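You operate a simulated robot arm through the tools that you are given. There is no shell and no other tool. Be economical: measure what you need, move in short steps, check, and stop when the job is done.

You are at the controls of a simulated robot arm. One attempt, no reset.

TASK
Fit the white divider in the dotted bin and put both caps in.
Fine: red cap to the low end, yellow cap to the deep end; they lie in the blue drawer, shut it again. Where these are worked on the way, their far stop is far enough and under half their travel is too little: blue drawer.

The check looks at the end state, three seconds after you hand in, the way a careful person would. Anything else that was tipped, shoved, dropped, spilled or broken makes it a failure. Lids that push on must go on centred and level and be pressed home; caps that screw on are set level and turned clockwise until they are tight.

THE ROBOT
A 7-joint arm with a two-finger parallel gripper on a trunk, on a base that drives. Base frame: it is fixed to the floor where the robot stands at the start and does not move with it; the origin is under the middle of the robot, x ahead of it, y to its left, z up; the surface under the hand at the start is at about z = 850. Readings come in mm, rad, newtons and seconds.
With the tool pointing down near the work surface it reaches from about 260 to 600 mm from the robot's upright axis, wherever it stands. Its first joint turns from -2.897 to 2.897 rad. Places, roughly: blue drawer [500, 100, 700]; deep end of the dotted long bin [600, -100, 900]; low end of the dotted long bin [400, -100, 900]; slot of the dotted long bin [500, -100, 900]. Payload 3.4 kg.
Tool frame: the origin (TCP) lies between the finger pads and is the grasp point; the fingertips stand 30 mm ahead of it; z points along the fingers, y is the line along which they close. Largest opening 94 mm; finger width 28, thickness 10; the body of the gripper, 50 by 96 mm, starts 55 mm behind the TCP.
Orientation is that of the tool frame in the base frame, as a unit quaternion [w, x, y, z]. With the fingers straight down and closing along the base's y, the tool's x points along the base's -x, its y along +y and its z along -z.

THE INTERFACE
- The arm moves only by the tool drive_tool. Its arguments are lists of equal length, an entry for each row: "travel": the shift along the base's x, y, z in units of 30 mm (1.0 is 30 mm), a list of three; "rot": the turn, a rotation vector about the base's x, y, z in units of 6 degrees (1.0 is 6 degrees), a list of three. In form: {"travel": [[dx, dy, dz], ...], "rot": [[wx, wy, wz], ...]}. A call has 1 to 12 rows; each row shifts and turns the commanded pose from where the row before left it. "claw" is the gripper command, from -1 (fully open) to 1 (shut), values between in proportion, set as the call begins (left out, the last holds). A call with a number of a shift or a turn outside -1 to 1 is refused whole. Rows are played at 5 a second. More than 50 mm and 0.15 rad between two rows, or a gripper value outside its range, and nothing of the call is played. Where a pose cannot be reached the arm comes as near as it can. A force on the tool above 40 N (or 10 N above the force at the start of the call, whichever is more), or a blocked arm, ends the call early, and 0.2 s more pass. The fingers move at their own pace (about 72 mm/s each) and stop on an object; they squeeze with about 26 N. The grip force told is the motor's: it shows also when the fingers shut on nothing. Time passes only in rows, and 0.2 s behind the last, so rows that do not move let the fingers close. It gives the time, the measured TCP pose, the force on the tool (base axes), the opening and the grip force at its end, in the units of the frame above (readings bear some noise), with the torque about the TCP (base axes, N m) and any sound that the robot's microphone picked up.
- Cameras (640 x 400 px; columns grow to the right, rows downward): "scene" is now at [-0.1, 139.8, 1607.6]; the picture's right is [-0.33, -0.95, 0.00], its down [-0.86, 0.30, -0.40] and it looks along [0.38, -0.13, -0.91] (base axes); focal length 267 px, centre (320, 200). "wrist" rides on the gripper at [76, 14, -103] in the tool frame; the picture's right is [-0.18, 0.98, 0.00], its down [-0.75, -0.14, -0.64] and it looks along [-0.63, -0.12, 0.77] (tool axes); focal length 243 px, centre (320, 200). There is no depth. A picture from a camera that has moved, and an enlarged one, comes with that camera's place and axes in the base frame and with its lens. The place of the scene camera against the robot may be out by one fixed shift of up to 12 mm in any direction.
- camera(camera): a new picture of that camera. The clock stands still meanwhile.
- move_column(by): slides the trunk up (or, below 0, down) by that many mm; the arm and the scene camera ride with it, the base frame stays. It gives what a move gives, with no picture.
- steer(legs): drives the robot by 1 to 6 legs, each [ahead, left, turn to the left] in mm, mm and rad, along the robot's own axes; the way and the turn of a leg run together, so that a leg with both is an arc; at most 1500 mm and 3.142 rad a leg. The arm and the cameras ride along, it lands a little off, and it stops where it bumps. It gives what a move gives.
- aim_head(pan, tilt): turns the head with the scene camera to pan (to the left, within 2.705 rad either way) and tilt (down, from -0.506 to 1.204), counted from straight ahead of the robot. It gives what a move gives.
- enlarge(camera, box): a new picture of the part [left, top, right, bottom] of that camera's present view, enlarged. The clock stands still meanwhile.
- hand_in(): hands the job in; it is judged then, once.

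Go step by step. Nothing tells you exact positions but the pictures and the camera data: compare them with the known pose of the tool, close in by small moves and look again before you grip or let go. The budget is 120 turns and 90 pictures, counting those below and the enlarged ones. Unless the task says otherwise, let go and move clear before handing in, and close with one line.

The tools are called after "Request:" as name(argument=value, ...) on one line, values as JSON. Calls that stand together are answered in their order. drive_tool: Moves the arm, as the interface text tells. Its arguments: {"type":"object","properties":{"travel":{"type":"array","items":{"type":"array","items":{"type":"number"}}},"rot":{"type":"array","items":{"type":"array","items":{"type":"number"}}},"claw":{"type":"number"}},"required":["travel","rot"]} The other tools are called the same way: move_column (by) slides the trunk up or down; steer (legs) drives the base; aim_head (pan, tilt) turns the head that bears the scene camera; camera (camera) takes a picture; enlarge (camera, box) takes an enlarged picture of a part of a camera's view; hand_in () hands the job in.

At the start:

```text
clock: 0.0
ee_pos: [345.2, 0.8, 1242.7]
tcp_rot: [0.0, -0.001, 1.0, 0.001]
contact_force: [0.5, -0.5, 0.3]
ft_torque: [0.03, 0.01, 0.02]
width: 94.0
finger_force: 0.0
trunk travel left (down, up): [-300.0, 86.0]
robot x, y, heading: [0.4, -1.2, -0.0]
head pan, tilt: [-0.333, 1.155]
```

scene: 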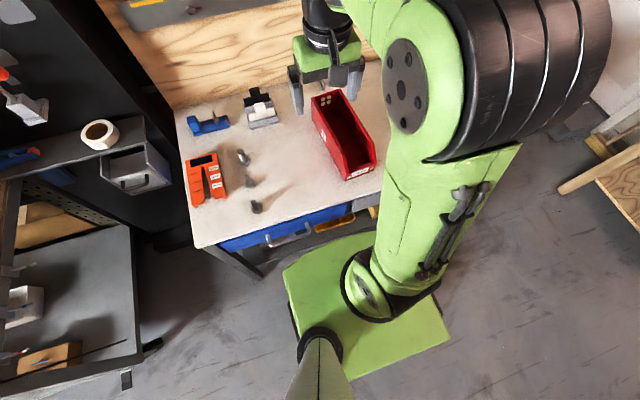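
wrist: 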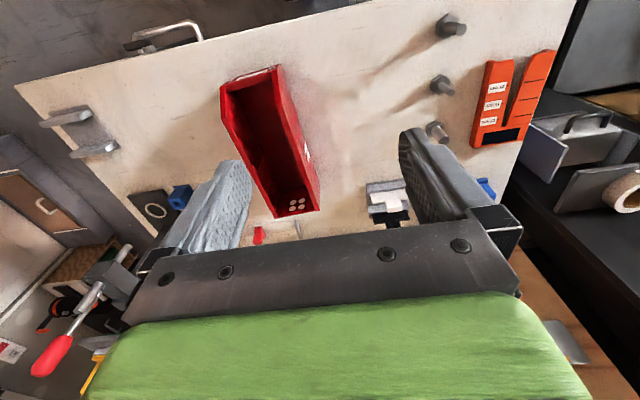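

I see a red bin with white dots, a white-and-black item behind the table, and a blue drawer at the front edge. I will look closer first.

Request:
enlarge(camera="scene", box=[170, 60, 400, 260])

Request:
enlarge(camera="wrist", box=[200, 0, 540, 240])

```text
2.00 times, centred on (285, 160) of scene
camera zoom: at [-0.1, 139.8, 1607.6], right [-0.33, -0.95, 0.0], down [-0.86, 0.3, -0.4], along [0.38, -0.13, -0.91], focal length 535 px, centre (390, 280)
```

zoom: 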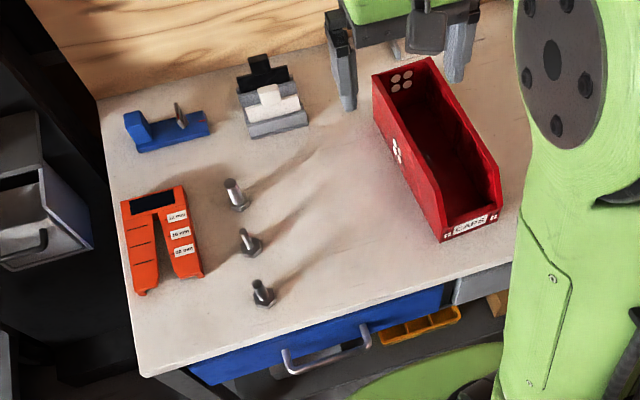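

```text
1.67 times, centred on (370, 120) of wrist
camera zoom: at [269.3, 13.7, 1344.7], right [0.18, 0.98, 0.0], down [0.75, -0.14, 0.64], along [0.63, -0.12, -0.77], focal length 404 px, centre (237, 333)
```

zoom: 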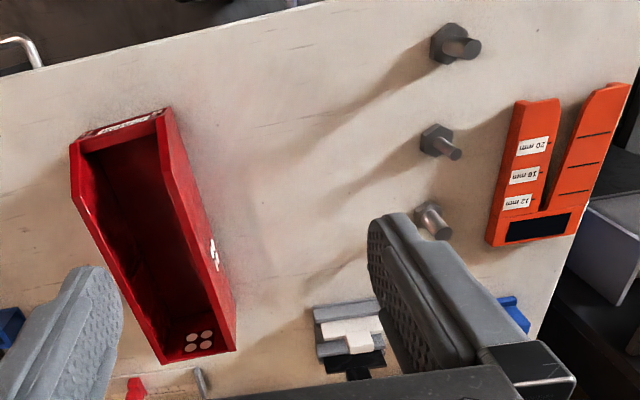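

The stand with white and black plates is at about (677, 120), just out of reach, so I must drive ahead. I'll check space under the table and look at the stand in more detail.

Request:
enlarge(camera="scene", box=[230, 75, 300, 135])

Request:
aim_head(pan=0.3, tilt=0.9)

Request:
camera(camera="scene")

```text
6.67 times, centred on (265, 105) of scene
camera zoom: at [-0.1, 139.8, 1607.6], right [-0.33, -0.95, 0.0], down [-0.86, 0.3, -0.4], along [0.38, -0.13, -0.91], focal length 1783 px, centre (687, 833)
```

zoom: 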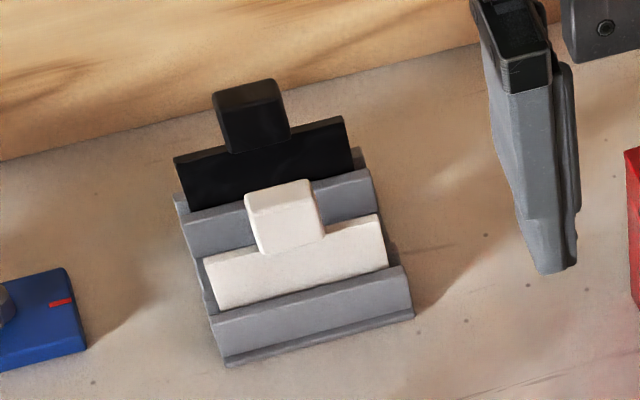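

```text
clock: 1.0
ee_pos: [345.9, -0.1, 1242.6]
tcp_rot: [-0.001, 0.001, 1.0, 0.0]
contact_force: [0.0, 0.7, 0.7]
ft_torque: [0.02, -0.03, -0.04]
width: 93.9
finger_force: 0.0
trunk travel left (down, up): [-300.0, 86.0]
robot x, y, heading: [-3.4, 2.1, -0.001]
head pan, tilt: [0.3, 0.901]
```

```text
84 pictures are left
camera scene: at [16.0, 181.4, 1624.8], right [0.29, -0.96, 0.0], down [-0.75, -0.23, -0.62], along [0.59, 0.18, -0.78], focal length 267 px, centre (320, 200)
```

scene: 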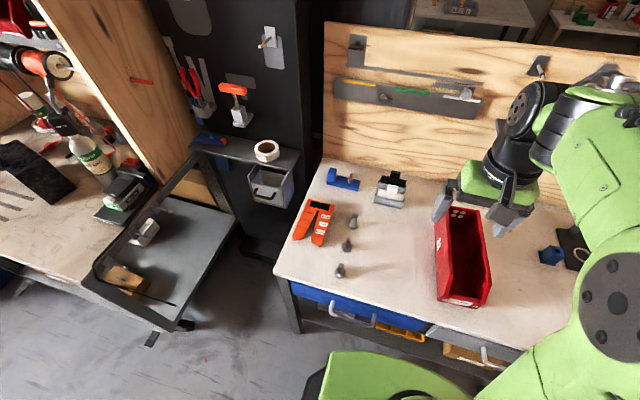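

The divider has a tab on top for gripping; I need to know how far the base can drive under the table, so I look at the front of the table.

Request:
aim_head(pan=0.0, tilt=1.2)

Request:
camera(camera="scene")

```text
clock: 1.8
ee_pos: [346.0, 1.7, 1241.6]
tcp_rot: [-0.001, 0.0, 1.0, 0.001]
contact_force: [-0.2, 0.5, -0.2]
ft_torque: [-0.04, -0.04, 0.03]
width: 94.0
finger_force: 0.1
trunk travel left (down, up): [-300.0, 86.0]
robot x, y, heading: [1.9, -0.1, 0.002]
head pan, tilt: [0.0, 1.201]
```

```text
83 pictures are left
camera scene: at [-0.1, 159.3, 1605.0], right [0.0, -1.0, 0.0], down [-0.93, 0.0, -0.36], along [0.36, 0.0, -0.93], focal length 267 px, centre (320, 200)
```

scene: 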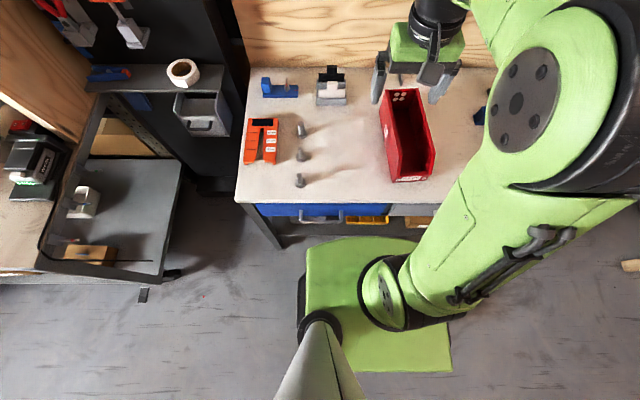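

The table front edge is about x=290 and the robot's platform ends near x=170. I drive ahead 90 mm and left 80 mm for reach.

Request:
steer(legs=[[90, 80, 0]])

Request:
camera(camera="wrist")

Request:
camera(camera="scene")

```text
clock: 3.1
ee_pos: [436.9, 80.8, 1241.4]
tcp_rot: [0.0, 0.002, 1.0, 0.001]
contact_force: [0.6, 1.0, 0.2]
ft_torque: [0.0, 0.04, -0.01]
width: 94.0
finger_force: 0.0
trunk travel left (down, up): [-300.0, 86.0]
robot x, y, heading: [92.3, 80.0, -0.008]
head pan, tilt: [0.0, 1.201]
```

```text
82 pictures are left
camera wrist: at [361.2, 93.6, 1344.5], right [0.19, 0.98, 0.0], down [0.75, -0.14, 0.64], along [0.63, -0.12, -0.77], focal length 243 px, centre (320, 200)
```

wrist: 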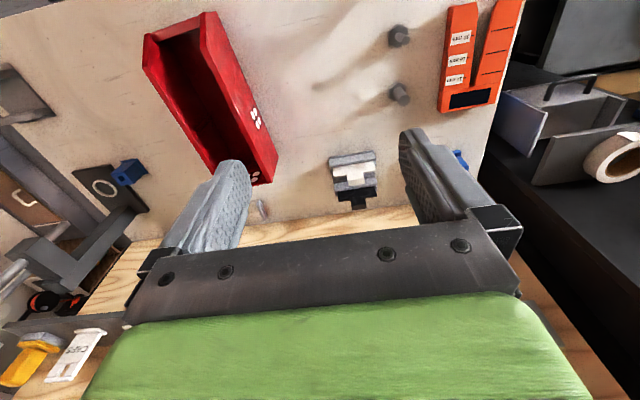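

```text
81 pictures are left
camera scene: at [92.3, 240.1, 1604.9], right [0.0, -1.0, 0.0], down [-0.93, 0.0, -0.36], along [0.36, 0.0, -0.93], focal length 267 px, centre (320, 200)
```

scene: 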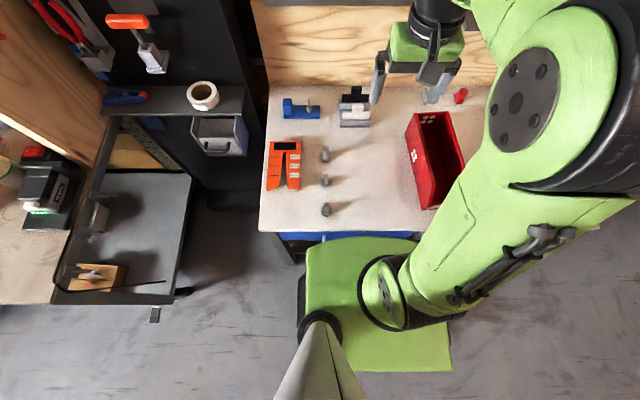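

Drive succeeded; the white tab is near (677, 112). I move the hand closer for a better look.

Request:
drive_tool(travel=[[0.82, 0.207, -0.94], [0.82, 0.207, -0.94], [0.82, 0.207, -0.94], [0.82, 0.207, -0.94], [0.82, 0.207, -0.94]], rot=[[0, 0, 0], [0, 0, 0], [0, 0, 0], [0, 0, 0], [0, 0, 0]])

Request:
camera(camera="wrist")

Request:
enlarge(camera="scene", box=[260, 70, 480, 210])

```text
clock: 4.3
ee_pos: [560.3, 111.1, 1098.7]
tcp_rot: [0.0, 0.001, 1.0, 0.0]
contact_force: [0.3, 0.3, 0.4]
ft_torque: [0.01, -0.02, 0.0]
width: 93.8
finger_force: 0.1
trunk travel left (down, up): [-300.0, 86.0]
robot x, y, heading: [92.6, 77.6, -0.007]
head pan, tilt: [0.0, 1.201]
```

```text
80 pictures are left
camera wrist: at [483.6, 124.5, 1202.7], right [0.19, 0.98, 0.0], down [0.75, -0.14, 0.64], along [0.63, -0.12, -0.77], focal length 243 px, centre (320, 200)
```

wrist: 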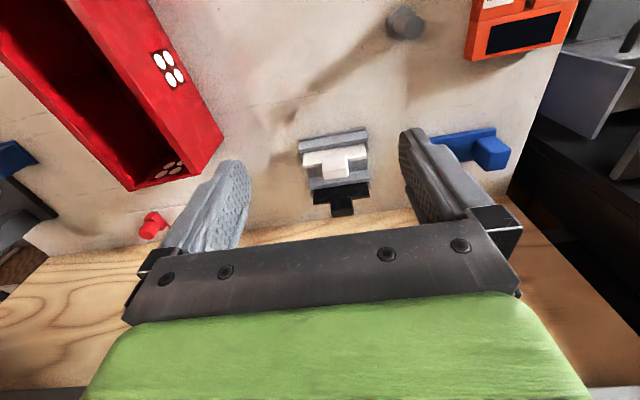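

```text
2.86 times, centred on (370, 140) of scene
camera zoom: at [93.3, 239.5, 1604.9], right [0.0, -1.0, 0.0], down [-0.93, 0.0, -0.36], along [0.36, 0.0, -0.93], focal length 764 px, centre (177, 371)
```

zoom: 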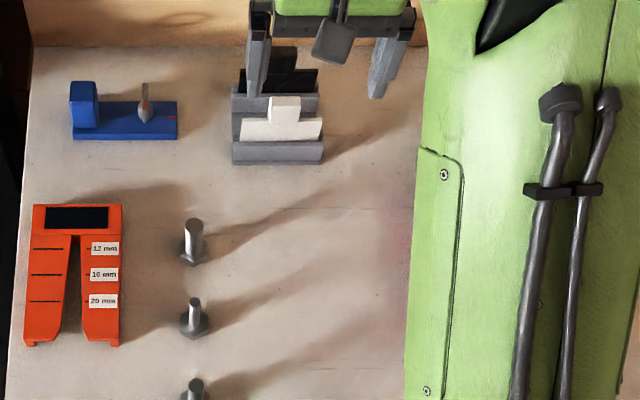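

Plate is about 92 mm wide, tab about 36 mm wide, lying along y. I'll enlarge both views for precise triangulation.

Request:
enlarge(camera="wrist", box=[270, 110, 400, 220])

Request:
enlarge(camera="scene", box=[330, 80, 390, 130])

```text
3.64 times, centred on (335, 165) of wrist
camera zoom: at [483.6, 124.5, 1202.7], right [0.19, 0.98, 0.0], down [0.75, -0.14, 0.64], along [0.63, -0.12, -0.77], focal length 882 px, centre (266, 327)
```

zoom: 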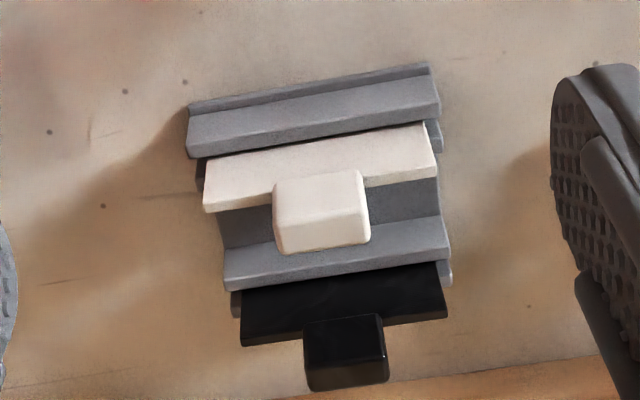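

```text
8.00 times, centred on (360, 105) of scene
camera zoom: at [93.3, 239.5, 1604.9], right [0.0, -1.0, 0.0], down [-0.93, 0.0, -0.36], along [0.36, 0.0, -0.93], focal length 2139 px, centre (0, 960)
```

zoom: 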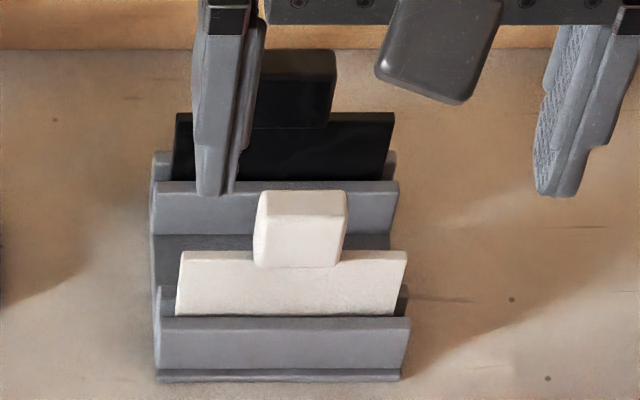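

Stand is parallel to y. I take a second wrist view from more directly above to fix its depth.

Request:
drive_tool(travel=[[0.85, 0, -0.4], [0.85, 0, -0.4], [0.85, 0, -0.4], [0.85, 0.1, -0.4]], rot=[[0, 0, 0], [0, 0, 0], [0, 0, 0], [0, 0, 0]])

Request:
camera(camera="wrist")

Request:
enlarge(camera="wrist", box=[250, 40, 410, 140])

```text
clock: 5.3
ee_pos: [662.4, 112.7, 1051.9]
tcp_rot: [-0.001, 0.002, 1.0, -0.001]
contact_force: [1.1, 0.0, 0.5]
ft_torque: [0.01, 0.02, 0.01]
width: 93.9
finger_force: 0.0
trunk travel left (down, up): [-300.0, 86.0]
robot x, y, heading: [92.8, 79.2, 0.002]
head pan, tilt: [0.0, 1.201]
```

```text
76 pictures are left
camera wrist: at [586.9, 126.4, 1154.9], right [0.19, 0.98, 0.0], down [0.75, -0.14, 0.64], along [0.63, -0.12, -0.77], focal length 243 px, centre (320, 200)
```

wrist: 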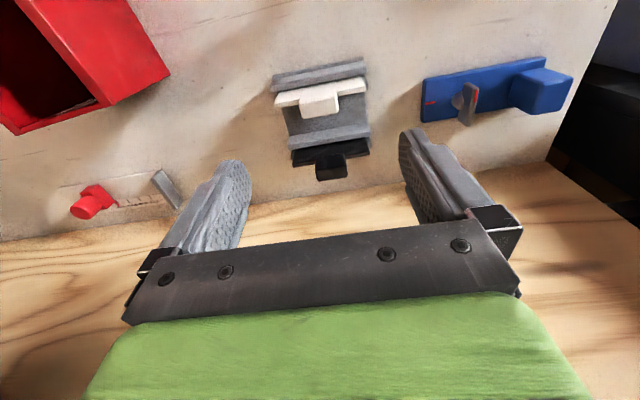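

```text
4.00 times, centred on (330, 90) of wrist
camera zoom: at [586.9, 126.4, 1154.9], right [0.19, 0.98, 0.0], down [0.75, -0.14, 0.64], along [0.63, -0.12, -0.77], focal length 970 px, centre (280, 640)
```

zoom: 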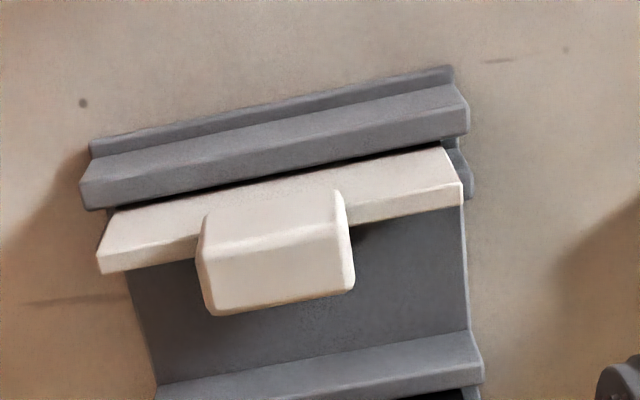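

Triangulated: plate top z≈896, tab y 95–127, x≈663, top z≈937. I descend over the tab and check.

Request:
drive_tool(travel=[[0, -0.05, -1], [0, 0, -1], [0, 0, -1]], rot=[[0, 0, 0], [0, 0, 0], [0, 0, 0]])

Request:
camera(camera="wrist")

Request:
enlarge(camera="scene", box=[310, 60, 430, 140])

```text
clock: 6.1
ee_pos: [662.7, 112.6, 963.2]
tcp_rot: [0.0, 0.002, 1.0, 0.0]
contact_force: [1.0, -0.1, 0.0]
ft_torque: [0.05, -0.01, 0.0]
width: 93.8
finger_force: 0.0
trunk travel left (down, up): [-300.0, 86.0]
robot x, y, heading: [93.4, 82.0, -0.004]
head pan, tilt: [0.0, 1.201]
```

```text
74 pictures are left
camera wrist: at [585.6, 124.8, 1066.5], right [0.19, 0.98, 0.0], down [0.75, -0.14, 0.64], along [0.63, -0.12, -0.77], focal length 243 px, centre (320, 200)
```

wrist: 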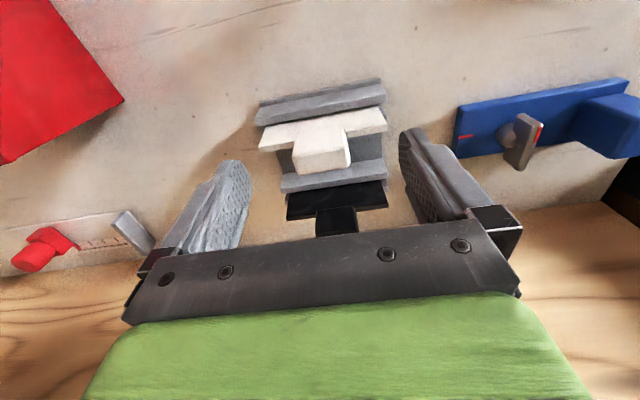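

```text
5.00 times, centred on (370, 100) of scene
camera zoom: at [92.4, 239.3, 1605.0], right [0.0, -1.0, 0.0], down [-0.93, 0.0, -0.36], along [0.36, 0.0, -0.93], focal length 1337 px, centre (70, 700)
```

zoom: 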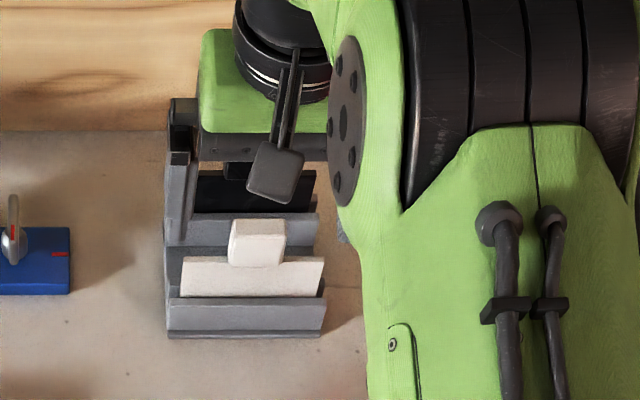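

Tab is centred between the fingers at about (660, 111). I go down to z≈931 and close.

Request:
drive_tool(travel=[[-0.1, -0.05, -0.5], [0, 0, -0.55]], rot=[[0, 0, 0], [0, 0, 0]])

Request:
drive_tool(travel=[[0, 0, 0], [0, 0, 0], [0, 0, 0], [0, 0, 0]], rot=[[0, 0, 0], [0, 0, 0], [0, 0, 0], [0, 0, 0]], claw=1)

Request:
camera(camera="wrist")

```text
clock: 6.7
ee_pos: [658.1, 110.2, 930.1]
tcp_rot: [-0.001, 0.002, 1.0, 0.0]
contact_force: [0.2, 0.4, 0.4]
ft_torque: [-0.01, -0.01, 0.02]
width: 94.2
finger_force: 0.0
trunk travel left (down, up): [-300.0, 86.0]
robot x, y, heading: [93.4, 81.1, -0.005]
head pan, tilt: [0.0, 1.201]
```

```text
clock: 7.7
ee_pos: [659.1, 109.6, 930.8]
tcp_rot: [0.0, 0.002, 1.0, 0.0]
contact_force: [0.3, 0.4, 0.2]
ft_torque: [-0.03, 0.02, -0.03]
width: 88.9
finger_force: 25.8
trunk travel left (down, up): [-300.0, 86.0]
robot x, y, heading: [92.1, 78.9, -0.003]
head pan, tilt: [0.0, 1.201]
```

```text
72 pictures are left
camera wrist: at [583.0, 123.6, 1034.8], right [0.19, 0.98, 0.0], down [0.75, -0.14, 0.64], along [0.63, -0.12, -0.77], focal length 243 px, centre (320, 200)
```

wrist: 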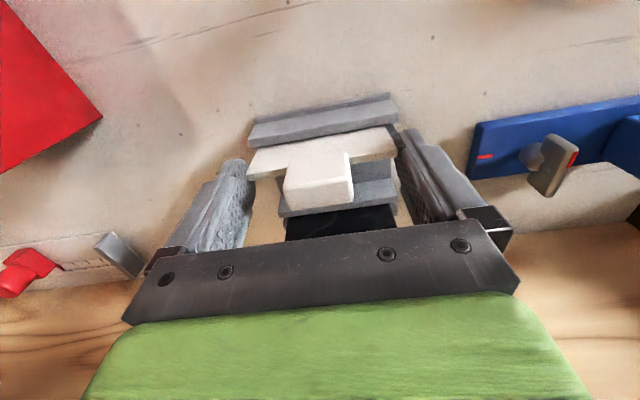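

The fingers closed at 89 mm, so the tips met the plate edges, not the tab. I open, rise 14 mm, and close again.

Request:
drive_tool(travel=[[0, 0, 0], [0, 0, 0], [0, 0.03, 0.47]], rot=[[0, 0, 0], [0, 0, 0], [0, 0, 0]], claw=-1)

Request:
drive_tool(travel=[[0, 0, 0], [0, 0, 0], [0, 0, 0], [0, 0, 0]], rot=[[0, 0, 0], [0, 0, 0], [0, 0, 0], [0, 0, 0]], claw=1)

Request:
camera(camera="wrist")

```text
clock: 8.5
ee_pos: [660.4, 111.8, 946.8]
tcp_rot: [0.0, 0.001, 1.0, 0.0]
contact_force: [-0.8, -0.5, -1.6]
ft_torque: [0.01, 0.04, -0.01]
width: 93.9
finger_force: 0.0
trunk travel left (down, up): [-300.0, 86.0]
robot x, y, heading: [92.3, 80.6, -0.004]
head pan, tilt: [0.0, 1.201]
```

```text
clock: 9.5
ee_pos: [659.1, 112.6, 946.8]
tcp_rot: [0.0, 0.002, 1.0, 0.0]
contact_force: [-0.4, 0.0, 1.0]
ft_torque: [0.02, 0.04, -0.01]
width: 33.1
finger_force: 26.5
trunk travel left (down, up): [-300.0, 86.0]
robot x, y, heading: [87.3, 80.3, -0.005]
head pan, tilt: [0.0, 1.201]
```

```text
71 pictures are left
camera wrist: at [583.4, 125.0, 1049.0], right [0.19, 0.98, 0.0], down [0.75, -0.14, 0.64], along [0.63, -0.12, -0.77], focal length 243 px, centre (320, 200)
```

wrist: 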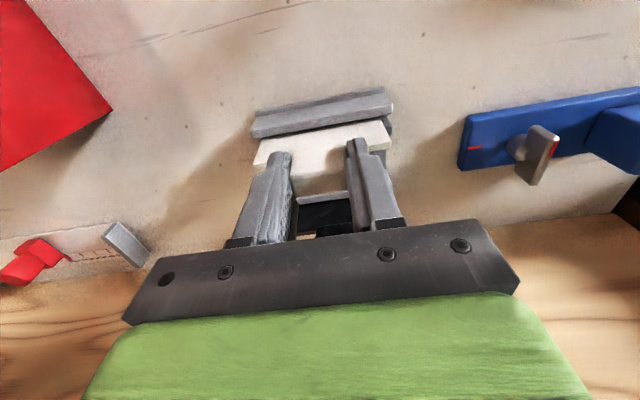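

The tab is gripped (33 mm). I lift straight up.

Request:
drive_tool(travel=[[0, 0, 0.5], [0, 0, 1], [0, 0, 1], [0, 0, 1], [0, 0, 1], [0, 0, 1]], rot=[[0, 0, 0], [0, 0, 0], [0, 0, 0], [0, 0, 0], [0, 0, 0], [0, 0, 0]])

Request:
camera(camera="wrist")

Request:
camera(camera="scene")

```text
clock: 10.9
ee_pos: [657.0, 111.7, 1109.9]
tcp_rot: [0.001, 0.002, 1.0, 0.0]
contact_force: [-0.3, -0.3, -0.5]
ft_torque: [0.01, -0.03, 0.01]
width: 33.4
finger_force: 25.8
trunk travel left (down, up): [-300.0, 86.0]
robot x, y, heading: [94.1, 77.9, 0.0]
head pan, tilt: [0.0, 1.201]
```

```text
70 pictures are left
camera wrist: at [581.8, 125.0, 1213.4], right [0.19, 0.98, 0.0], down [0.75, -0.14, 0.64], along [0.63, -0.12, -0.77], focal length 243 px, centre (320, 200)
```

wrist: 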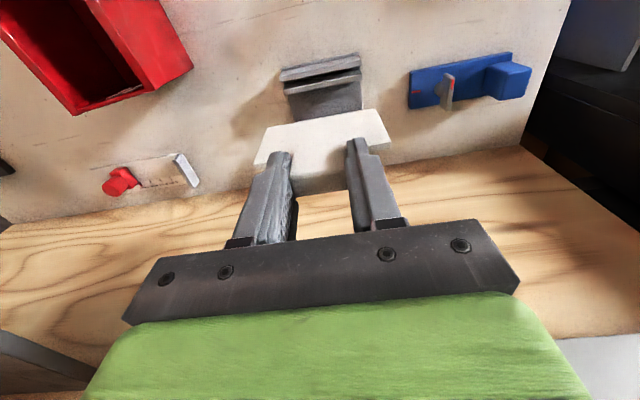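

```text
69 pictures are left
camera scene: at [91.2, 239.3, 1605.0], right [0.0, -1.0, 0.0], down [-0.93, 0.0, -0.36], along [0.36, 0.0, -0.93], focal length 267 px, centre (320, 200)
```

scene: 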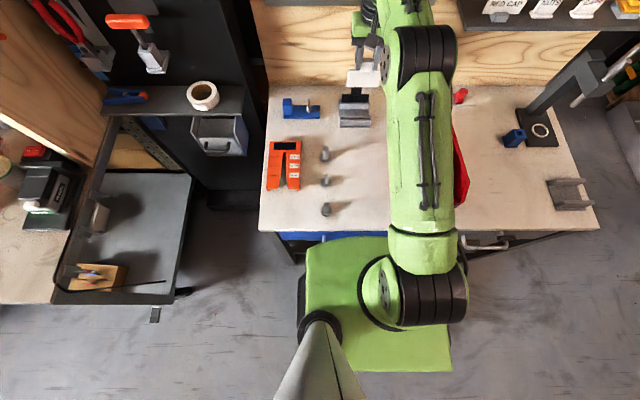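

Divider is held with its bottom about 95 mm below the TCP. I move to above the low end of the bin to look at the slot.

Request:
drive_tool(travel=[[-0.987, -0.883, 0.29], [-0.987, -0.883, 0.29], [-0.987, -0.883, 0.29], [-0.987, -0.883, 0.29], [-0.987, -0.883, 0.29], [-0.987, -0.883, 0.29], [-0.987, -0.883, 0.29], [-0.987, -0.883, 0.29]], rot=[[0, 0, 0], [0, 0, 0], [0, 0, 0], [0, 0, 0], [0, 0, 0], [0, 0, 0], [0, 0, 0], [0, 0, 0]])

Request:
camera(camera="wrist")

Request:
aim_head(pan=-0.5, tilt=1.1)

Request:
camera(camera="scene")

```text
clock: 12.7
ee_pos: [422.2, -101.1, 1179.5]
tcp_rot: [0.0, 0.001, 1.0, 0.001]
contact_force: [-0.7, -0.5, -0.5]
ft_torque: [0.02, -0.02, -0.01]
width: 33.2
finger_force: 26.1
trunk travel left (down, up): [-300.0, 86.0]
robot x, y, heading: [89.6, 77.7, -0.006]
head pan, tilt: [0.0, 1.201]
```

```text
68 pictures are left
camera wrist: at [345.4, -88.2, 1283.3], right [0.19, 0.98, 0.0], down [0.75, -0.14, 0.64], along [0.63, -0.12, -0.77], focal length 243 px, centre (320, 200)
```

wrist: 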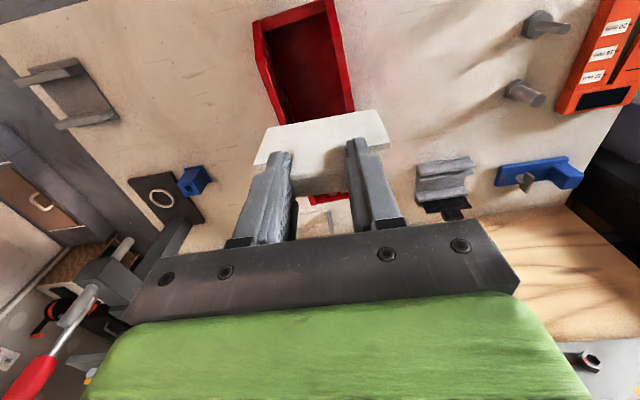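

```text
clock: 13.6
ee_pos: [423.7, -100.5, 1180.6]
tcp_rot: [0.0, 0.001, 1.0, -0.001]
contact_force: [-0.1, -0.3, -0.5]
ft_torque: [0.01, 0.04, 0.0]
width: 33.2
finger_force: 25.9
trunk travel left (down, up): [-300.0, 86.0]
robot x, y, heading: [89.1, 78.1, -0.004]
head pan, tilt: [-0.499, 1.1]
```

```text
67 pictures are left
camera scene: at [90.8, 209.1, 1611.0], right [-0.48, -0.88, 0.0], down [-0.78, 0.43, -0.45], along [0.4, -0.22, -0.89], focal length 267 px, centre (320, 200)
```

scene: 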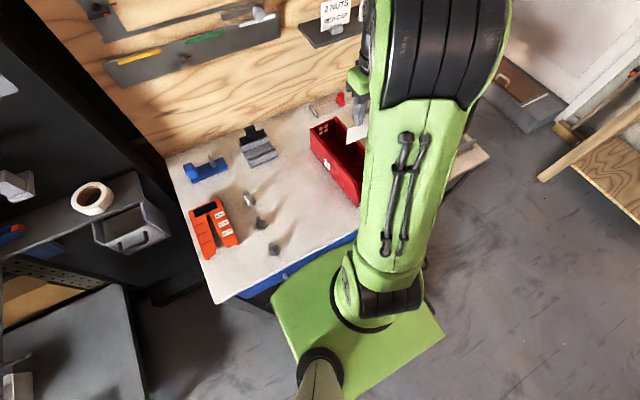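

The divider blocks the bin; I shift left so both cameras see the bin's inside.

Request:
drive_tool(travel=[[0, 1, 0], [0, 1, 0], [0, 1, 0], [0, 1, 0]], rot=[[0, 0, 0], [0, 0, 0], [0, 0, 0], [0, 0, 0]])

Request:
enlarge(camera="wrist", box=[0, 0, 320, 200])

Request:
enlarge(camera="scene", box=[290, 80, 450, 220])

```text
clock: 14.6
ee_pos: [421.7, 22.2, 1179.5]
tcp_rot: [0.0, 0.002, 1.0, 0.0]
contact_force: [0.3, 0.1, -0.8]
ft_torque: [-0.04, -0.02, 0.03]
width: 33.0
finger_force: 25.7
trunk travel left (down, up): [-300.0, 86.0]
robot x, y, heading: [93.0, 79.1, -0.003]
head pan, tilt: [-0.499, 1.1]
```

```text
2.00 times, centred on (160, 100) of wrist
camera zoom: at [345.3, 35.7, 1282.4], right [0.19, 0.98, 0.0], down [0.75, -0.14, 0.64], along [0.63, -0.12, -0.77], focal length 485 px, centre (640, 400)
```

zoom: 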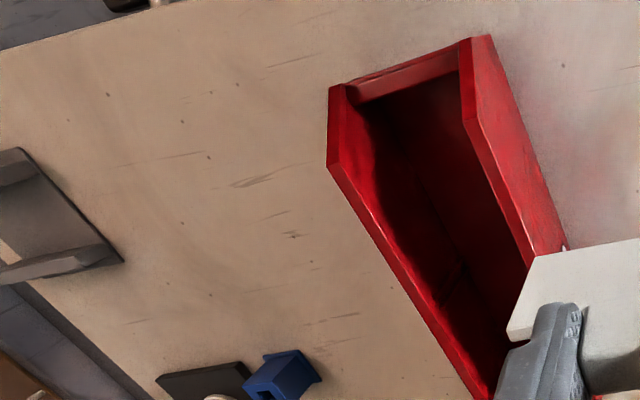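

```text
2.86 times, centred on (370, 150) of scene
camera zoom: at [90.6, 210.1, 1610.9], right [-0.48, -0.88, 0.0], down [-0.78, 0.43, -0.45], along [0.4, -0.22, -0.89], focal length 764 px, centre (177, 343)
```

zoom: 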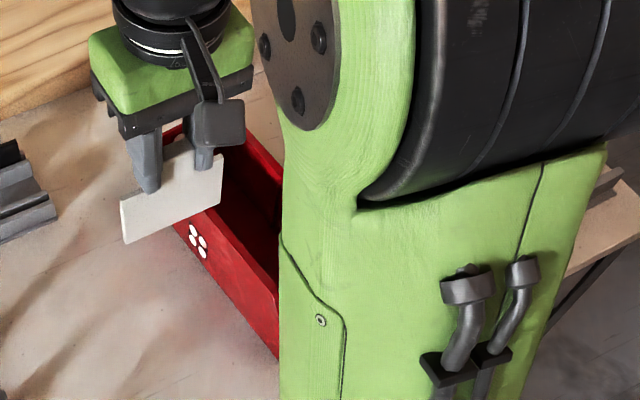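

The slot seems to be around the bin's middle; I shift further left and zoom in.

Request:
drive_tool(travel=[[0.5, 1, -0.5], [0.5, 1, -0.5], [0.5, 1, -0.5]], rot=[[0, 0, 0], [0, 0, 0], [0, 0, 0]])

Request:
enlarge(camera="wrist", box=[80, 20, 280, 200])

Request:
enlarge(camera="scene", box=[290, 80, 450, 220])

```text
clock: 15.4
ee_pos: [469.5, 109.7, 1132.2]
tcp_rot: [0.0, 0.001, 1.0, 0.0]
contact_force: [-0.4, 0.5, 0.1]
ft_torque: [-0.01, 0.01, 0.0]
width: 33.1
finger_force: 25.8
trunk travel left (down, up): [-300.0, 86.0]
robot x, y, heading: [91.8, 79.5, -0.003]
head pan, tilt: [-0.499, 1.1]
```

```text
2.22 times, centred on (180, 110) of wrist
camera zoom: at [392.7, 124.1, 1235.4], right [0.19, 0.98, 0.0], down [0.75, -0.14, 0.64], along [0.63, -0.12, -0.77], focal length 539 px, centre (631, 400)
```

zoom: 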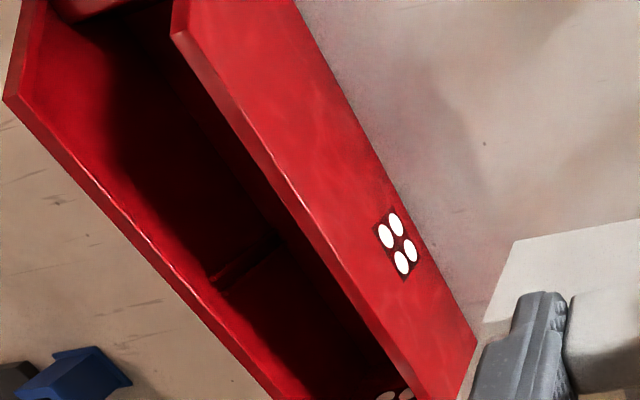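

```text
2.86 times, centred on (370, 150) of scene
camera zoom: at [91.9, 210.4, 1610.8], right [-0.48, -0.88, 0.0], down [-0.78, 0.43, -0.45], along [0.4, -0.22, -0.89], focal length 764 px, centre (177, 343)
```

zoom: 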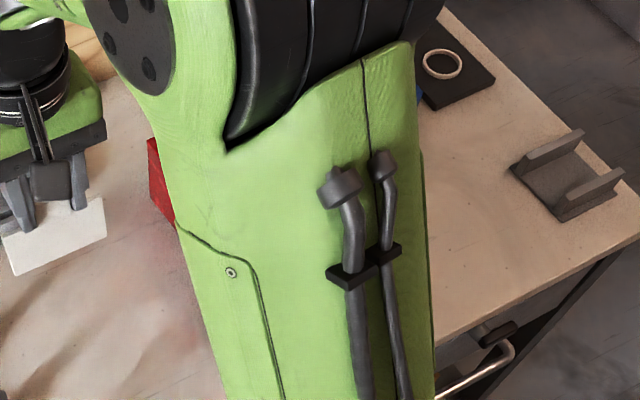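

A cross-feature is visible on the bin floor; I zoom in on it.

Request:
enlarge(camera="wrist", box=[120, 100, 230, 180])

```text
5.00 times, centred on (175, 140) of wrist
camera zoom: at [392.7, 124.1, 1235.4], right [0.19, 0.98, 0.0], down [0.75, -0.14, 0.64], along [0.63, -0.12, -0.77], focal length 1213 px, centre (1045, 500)
```

zoom: 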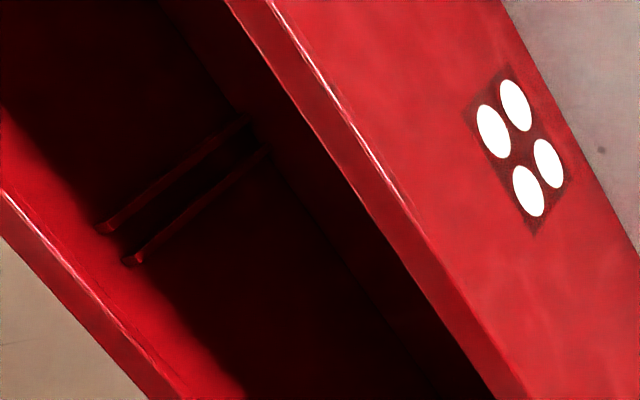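

The two ridges are vertical guides on the wall at x≈499. I move over the bin to view both walls' guides above the held plate.

Request:
drive_tool(travel=[[0.07, -1, 0], [0.07, -1, 0], [0.07, -1, 0], [0.07, -1, 0], [0.07, -1, 0], [0.07, -1, 0], [0.07, -1, 0]], rot=[[0, 0, 0], [0, 0, 0], [0, 0, 0], [0, 0, 0], [0, 0, 0], [0, 0, 0], [0, 0, 0]])

Request:
camera(camera="wrist")

Request:
enlarge(camera="wrist", box=[240, 30, 420, 130])

```text
clock: 17.0
ee_pos: [483.2, -102.6, 1133.8]
tcp_rot: [0.0, 0.002, 1.0, 0.0]
contact_force: [-0.5, -0.9, -0.2]
ft_torque: [0.01, 0.01, 0.0]
width: 33.0
finger_force: 26.0
trunk travel left (down, up): [-300.0, 86.0]
robot x, y, heading: [90.0, 77.6, -0.006]
head pan, tilt: [-0.499, 1.1]
```

```text
61 pictures are left
camera wrist: at [405.9, -88.3, 1237.2], right [0.19, 0.98, 0.0], down [0.75, -0.14, 0.64], along [0.63, -0.12, -0.77], focal length 243 px, centre (320, 200)
```

wrist: 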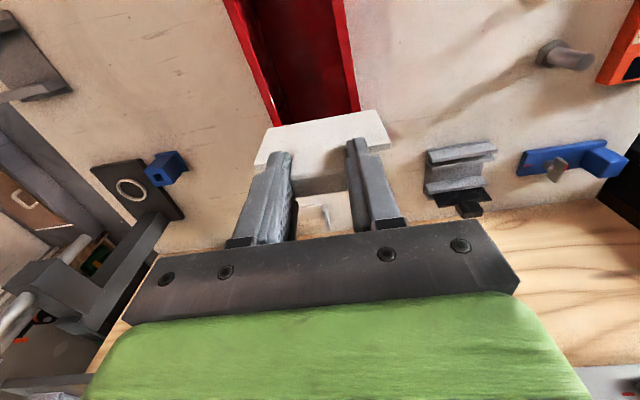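

```text
3.56 times, centred on (330, 80) of wrist
camera zoom: at [405.9, -88.3, 1237.2], right [0.19, 0.98, 0.0], down [0.75, -0.14, 0.64], along [0.63, -0.12, -0.77], focal length 863 px, centre (284, 627)
```

zoom: 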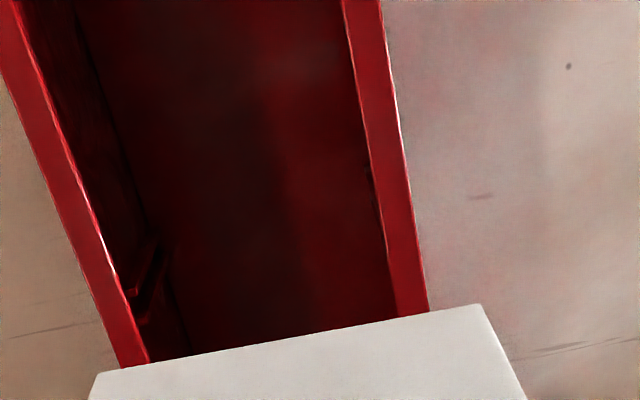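

Guides triangulate to z≈931 top, slot at x≈503 at the −y wall, bin yawed about +3.6°, slot centre about (500, −117). I turn by 3.6° and lower to just above.

Request:
drive_tool(travel=[[0.16, -0.157, -1], [0.16, -0.157, -1], [0.16, -0.157, -1]], rot=[[0, 0, 0.2], [0, 0, 0.2], [0, 0, 0.2]])

Request:
camera(camera="wrist")

Request:
enlarge(camera="wrist", box=[230, 60, 410, 180])

```text
clock: 17.8
ee_pos: [496.5, -114.2, 1042.8]
tcp_rot: [-0.002, -0.031, 1.0, 0.0]
contact_force: [-0.4, -0.2, -0.8]
ft_torque: [0.01, -0.01, 0.0]
width: 33.3
finger_force: 25.7
trunk travel left (down, up): [-300.0, 86.0]
robot x, y, heading: [89.7, 82.3, -0.008]
head pan, tilt: [-0.499, 1.1]
```

```text
59 pictures are left
camera wrist: at [420.9, -105.7, 1145.7], right [0.12, 0.99, 0.0], down [0.76, -0.1, 0.64], along [0.64, -0.08, -0.77], focal length 243 px, centre (320, 200)
```

wrist: 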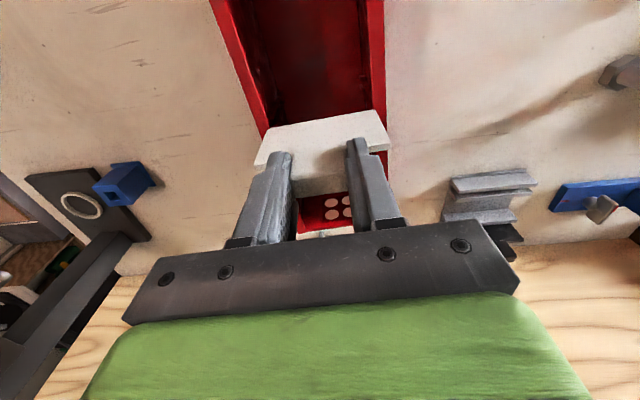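

```text
3.33 times, centred on (320, 120) of wrist
camera zoom: at [420.9, -105.7, 1145.7], right [0.12, 0.99, 0.0], down [0.76, -0.1, 0.64], along [0.64, -0.08, -0.77], focal length 809 px, centre (320, 467)
```

zoom: 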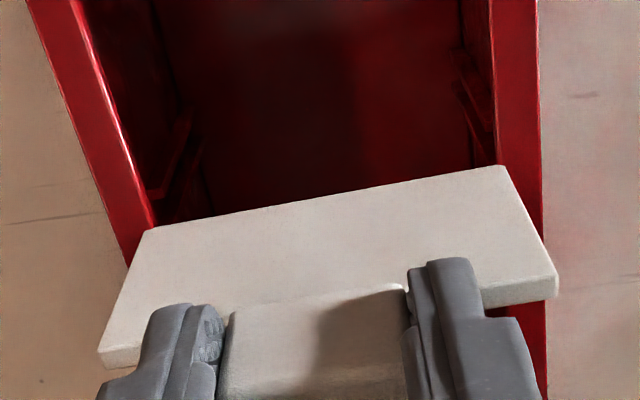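

Both guides and plate are visible now: the plate needs about −3.6 mm in x and about +1.4° more yaw. I apply it, lower a little and recheck.

Request:
drive_tool(travel=[[-0.12, -0.03, 0], [0, 0, -0.2]], rot=[[0, 0, 0.2], [0, 0, 0]])

Request:
enlarge(camera="wrist", box=[240, 70, 400, 170])

```text
clock: 18.4
ee_pos: [493.0, -115.0, 1038.1]
tcp_rot: [0.0, -0.04, 0.999, 0.0]
contact_force: [-0.4, 0.2, -1.2]
ft_torque: [0.0, 0.02, -0.01]
width: 33.3
finger_force: 26.1
trunk travel left (down, up): [-300.0, 86.0]
robot x, y, heading: [90.2, 80.0, -0.003]
head pan, tilt: [-0.499, 1.1]
```

```text
4.00 times, centred on (320, 120) of wrist
camera zoom: at [416.2, -108.3, 1141.1], right [0.1, 0.99, 0.0], down [0.76, -0.08, 0.64], along [0.64, -0.07, -0.77], focal length 970 px, centre (320, 520)
```

zoom: 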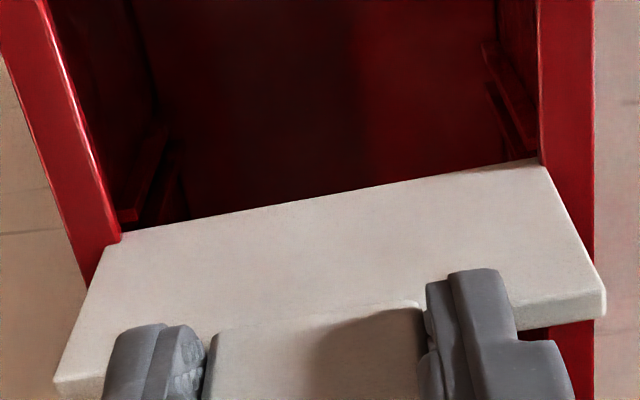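

I zoom in on each side's guides to judge alignment precisely.

Request:
enlarge(camera="wrist", box=[250, 90, 300, 140])

Request:
enlarge(camera="wrist", box=[345, 70, 395, 120])

```text
8.00 times, centred on (275, 115) of wrist
camera zoom: at [416.2, -108.3, 1141.1], right [0.1, 0.99, 0.0], down [0.76, -0.08, 0.64], along [0.64, -0.07, -0.77], focal length 1941 px, centre (680, 880)
```

zoom: 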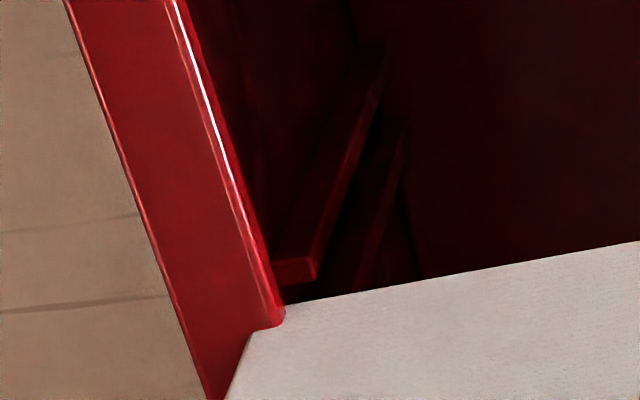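

```text
8.00 times, centred on (370, 95) of wrist
camera zoom: at [416.2, -108.3, 1141.1], right [0.1, 0.99, 0.0], down [0.76, -0.08, 0.64], along [0.64, -0.07, -0.77], focal length 1941 px, centre (-80, 1040)
```

zoom: 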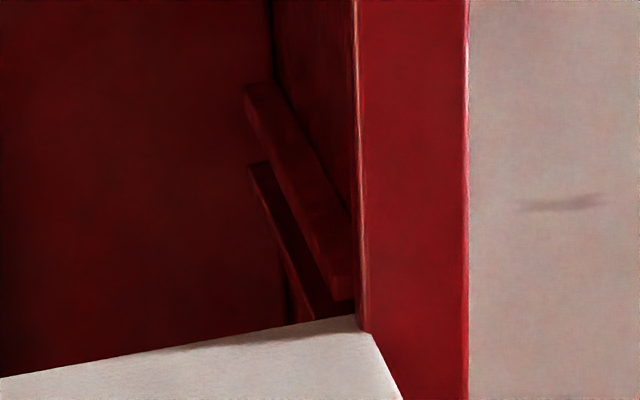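

Clear now: the plate must go about +3.5 mm in x and about +0.5° yaw to be between the ridges. I apply it, lower 6 mm and recheck.

Request:
drive_tool(travel=[[0.117, 0, 0], [0, 0, -0.2]], rot=[[0, 0, 0.08], [0, 0, 0]])

Request:
enlarge(camera="wrist", box=[250, 90, 300, 140])

Request:
enlarge(camera="wrist", box=[345, 70, 395, 120])

```text
clock: 19.0
ee_pos: [495.8, -115.5, 1031.1]
tcp_rot: [0.001, -0.044, 0.999, -0.001]
contact_force: [-0.1, -0.8, -0.6]
ft_torque: [0.0, -0.04, 0.0]
width: 32.9
finger_force: 25.9
trunk travel left (down, up): [-300.0, 86.0]
robot x, y, heading: [93.6, 79.0, -0.007]
head pan, tilt: [-0.499, 1.1]
```

```text
8.00 times, centred on (275, 115) of wrist
camera zoom: at [419.3, -109.6, 1134.3], right [0.1, 1.0, 0.0], down [0.76, -0.07, 0.64], along [0.64, -0.06, -0.77], focal length 1941 px, centre (680, 880)
```

zoom: 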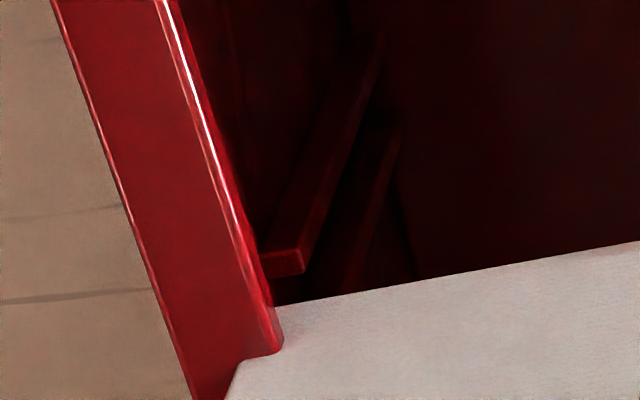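

```text
8.00 times, centred on (370, 95) of wrist
camera zoom: at [419.3, -109.6, 1134.3], right [0.1, 1.0, 0.0], down [0.76, -0.07, 0.64], along [0.64, -0.06, -0.77], focal length 1941 px, centre (-80, 1040)
```

zoom: 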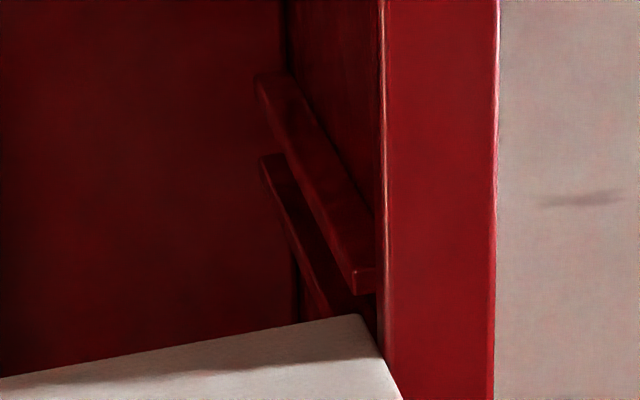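

Yaw looks right; the plate front is nearly flush with the near ridge's back face and slightly too far to −y. I shift +0.8 mm x, +1.2 mm y and lower 7 mm, checking force.

Request:
drive_tool(travel=[[0.027, 0.04, 0], [0, 0, -0.12], [0, 0, -0.12]], rot=[[0, 0, 0], [0, 0, 0], [0, 0, 0]])

Request:
enlarge(camera="wrist", box=[250, 90, 300, 140])

Request:
enlarge(camera="wrist", box=[345, 70, 395, 120])

```text
clock: 19.8
ee_pos: [497.0, -114.3, 1024.8]
tcp_rot: [0.0, -0.045, 0.999, 0.001]
contact_force: [0.6, -0.7, -0.5]
ft_torque: [-0.02, -0.01, -0.04]
width: 33.1
finger_force: 26.0
trunk travel left (down, up): [-300.0, 86.0]
robot x, y, heading: [89.6, 81.4, -0.005]
head pan, tilt: [-0.499, 1.1]
```

```text
8.00 times, centred on (275, 115) of wrist
camera zoom: at [420.1, -107.6, 1127.5], right [0.1, 1.0, 0.0], down [0.76, -0.07, 0.64], along [0.64, -0.06, -0.77], focal length 1941 px, centre (680, 880)
```

zoom: 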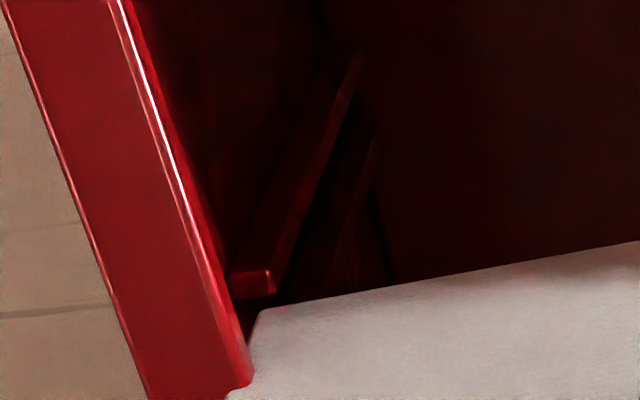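

```text
8.00 times, centred on (370, 95) of wrist
camera zoom: at [420.1, -107.6, 1127.5], right [0.1, 1.0, 0.0], down [0.76, -0.07, 0.64], along [0.64, -0.06, -0.77], focal length 1941 px, centre (-80, 1040)
```

zoom: 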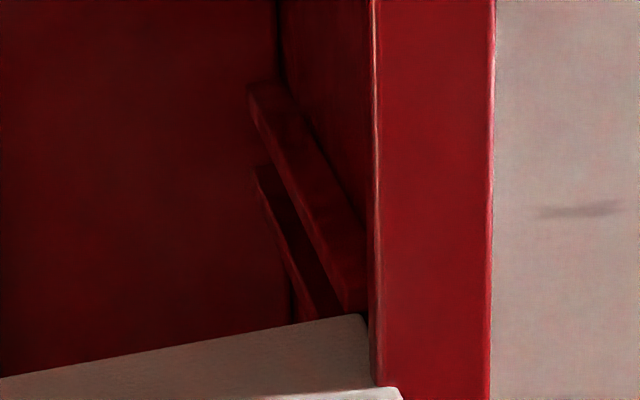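

The plate sits inside the walls just behind the near ridges. I nudge −0.4 mm and lower in small steps while watching force.

Request:
drive_tool(travel=[[-0.013, 0, -0.05], [0, 0, -0.1], [0, 0, -0.1], [0, 0, -0.1]], rot=[[0, 0, 0], [0, 0, 0], [0, 0, 0], [0, 0, 0]])

Request:
enlarge(camera="wrist", box=[245, 80, 395, 180])

```text
clock: 20.8
ee_pos: [495.8, -116.0, 1018.2]
tcp_rot: [0.002, -0.044, 0.999, -0.002]
contact_force: [3.0, -5.5, 27.5]
ft_torque: [0.73, -0.21, 0.0]
width: 35.0
finger_force: 26.1
trunk travel left (down, up): [-300.0, 86.0]
robot x, y, heading: [91.8, 78.7, -0.006]
head pan, tilt: [-0.499, 1.1]
```

```text
4.00 times, centred on (320, 130) of wrist
camera zoom: at [418.8, -109.8, 1119.6], right [0.1, 1.0, 0.0], down [0.76, -0.07, 0.65], along [0.64, -0.06, -0.76], focal length 970 px, centre (320, 480)
```

zoom: 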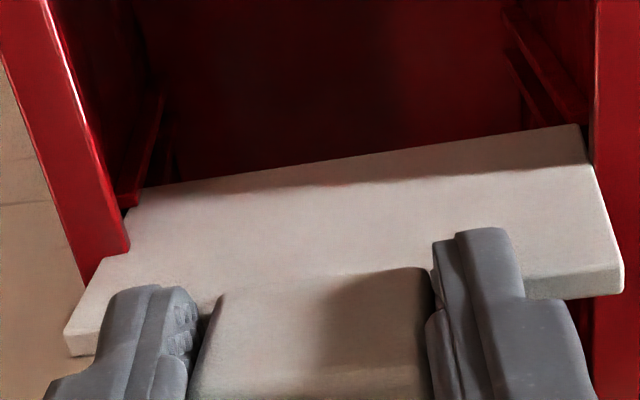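

Contact: 27 N, mostly on the +y side. I zoom in to see what it hit.

Request:
enlarge(camera="wrist", box=[250, 90, 300, 140])

Request:
enlarge(camera="wrist", box=[355, 80, 405, 130])

```text
8.00 times, centred on (275, 115) of wrist
camera zoom: at [418.8, -109.8, 1119.6], right [0.1, 1.0, 0.0], down [0.76, -0.07, 0.65], along [0.64, -0.06, -0.76], focal length 1941 px, centre (680, 880)
```

zoom: 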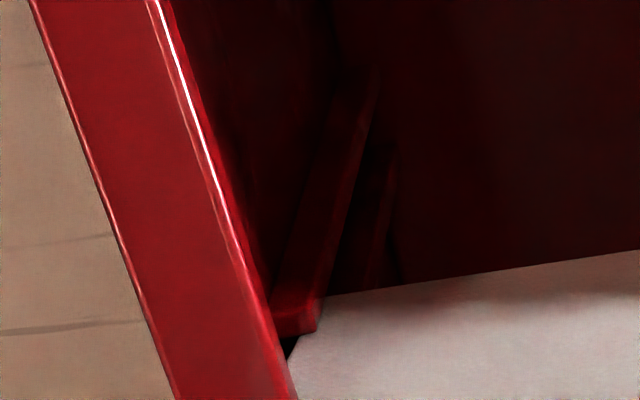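

```text
8.00 times, centred on (380, 105) of wrist
camera zoom: at [418.8, -109.8, 1119.6], right [0.1, 1.0, 0.0], down [0.76, -0.07, 0.65], along [0.64, -0.06, -0.76], focal length 1941 px, centre (-160, 960)
```

zoom: 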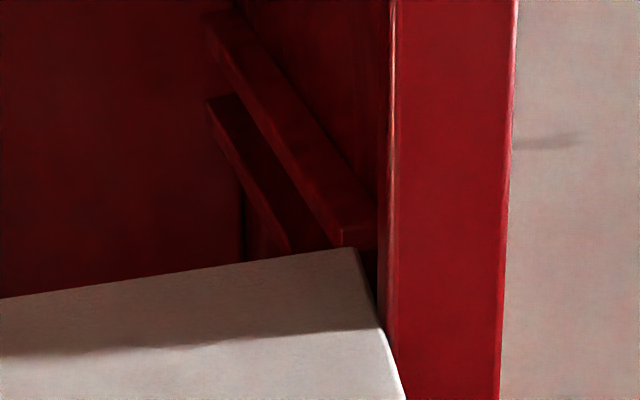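

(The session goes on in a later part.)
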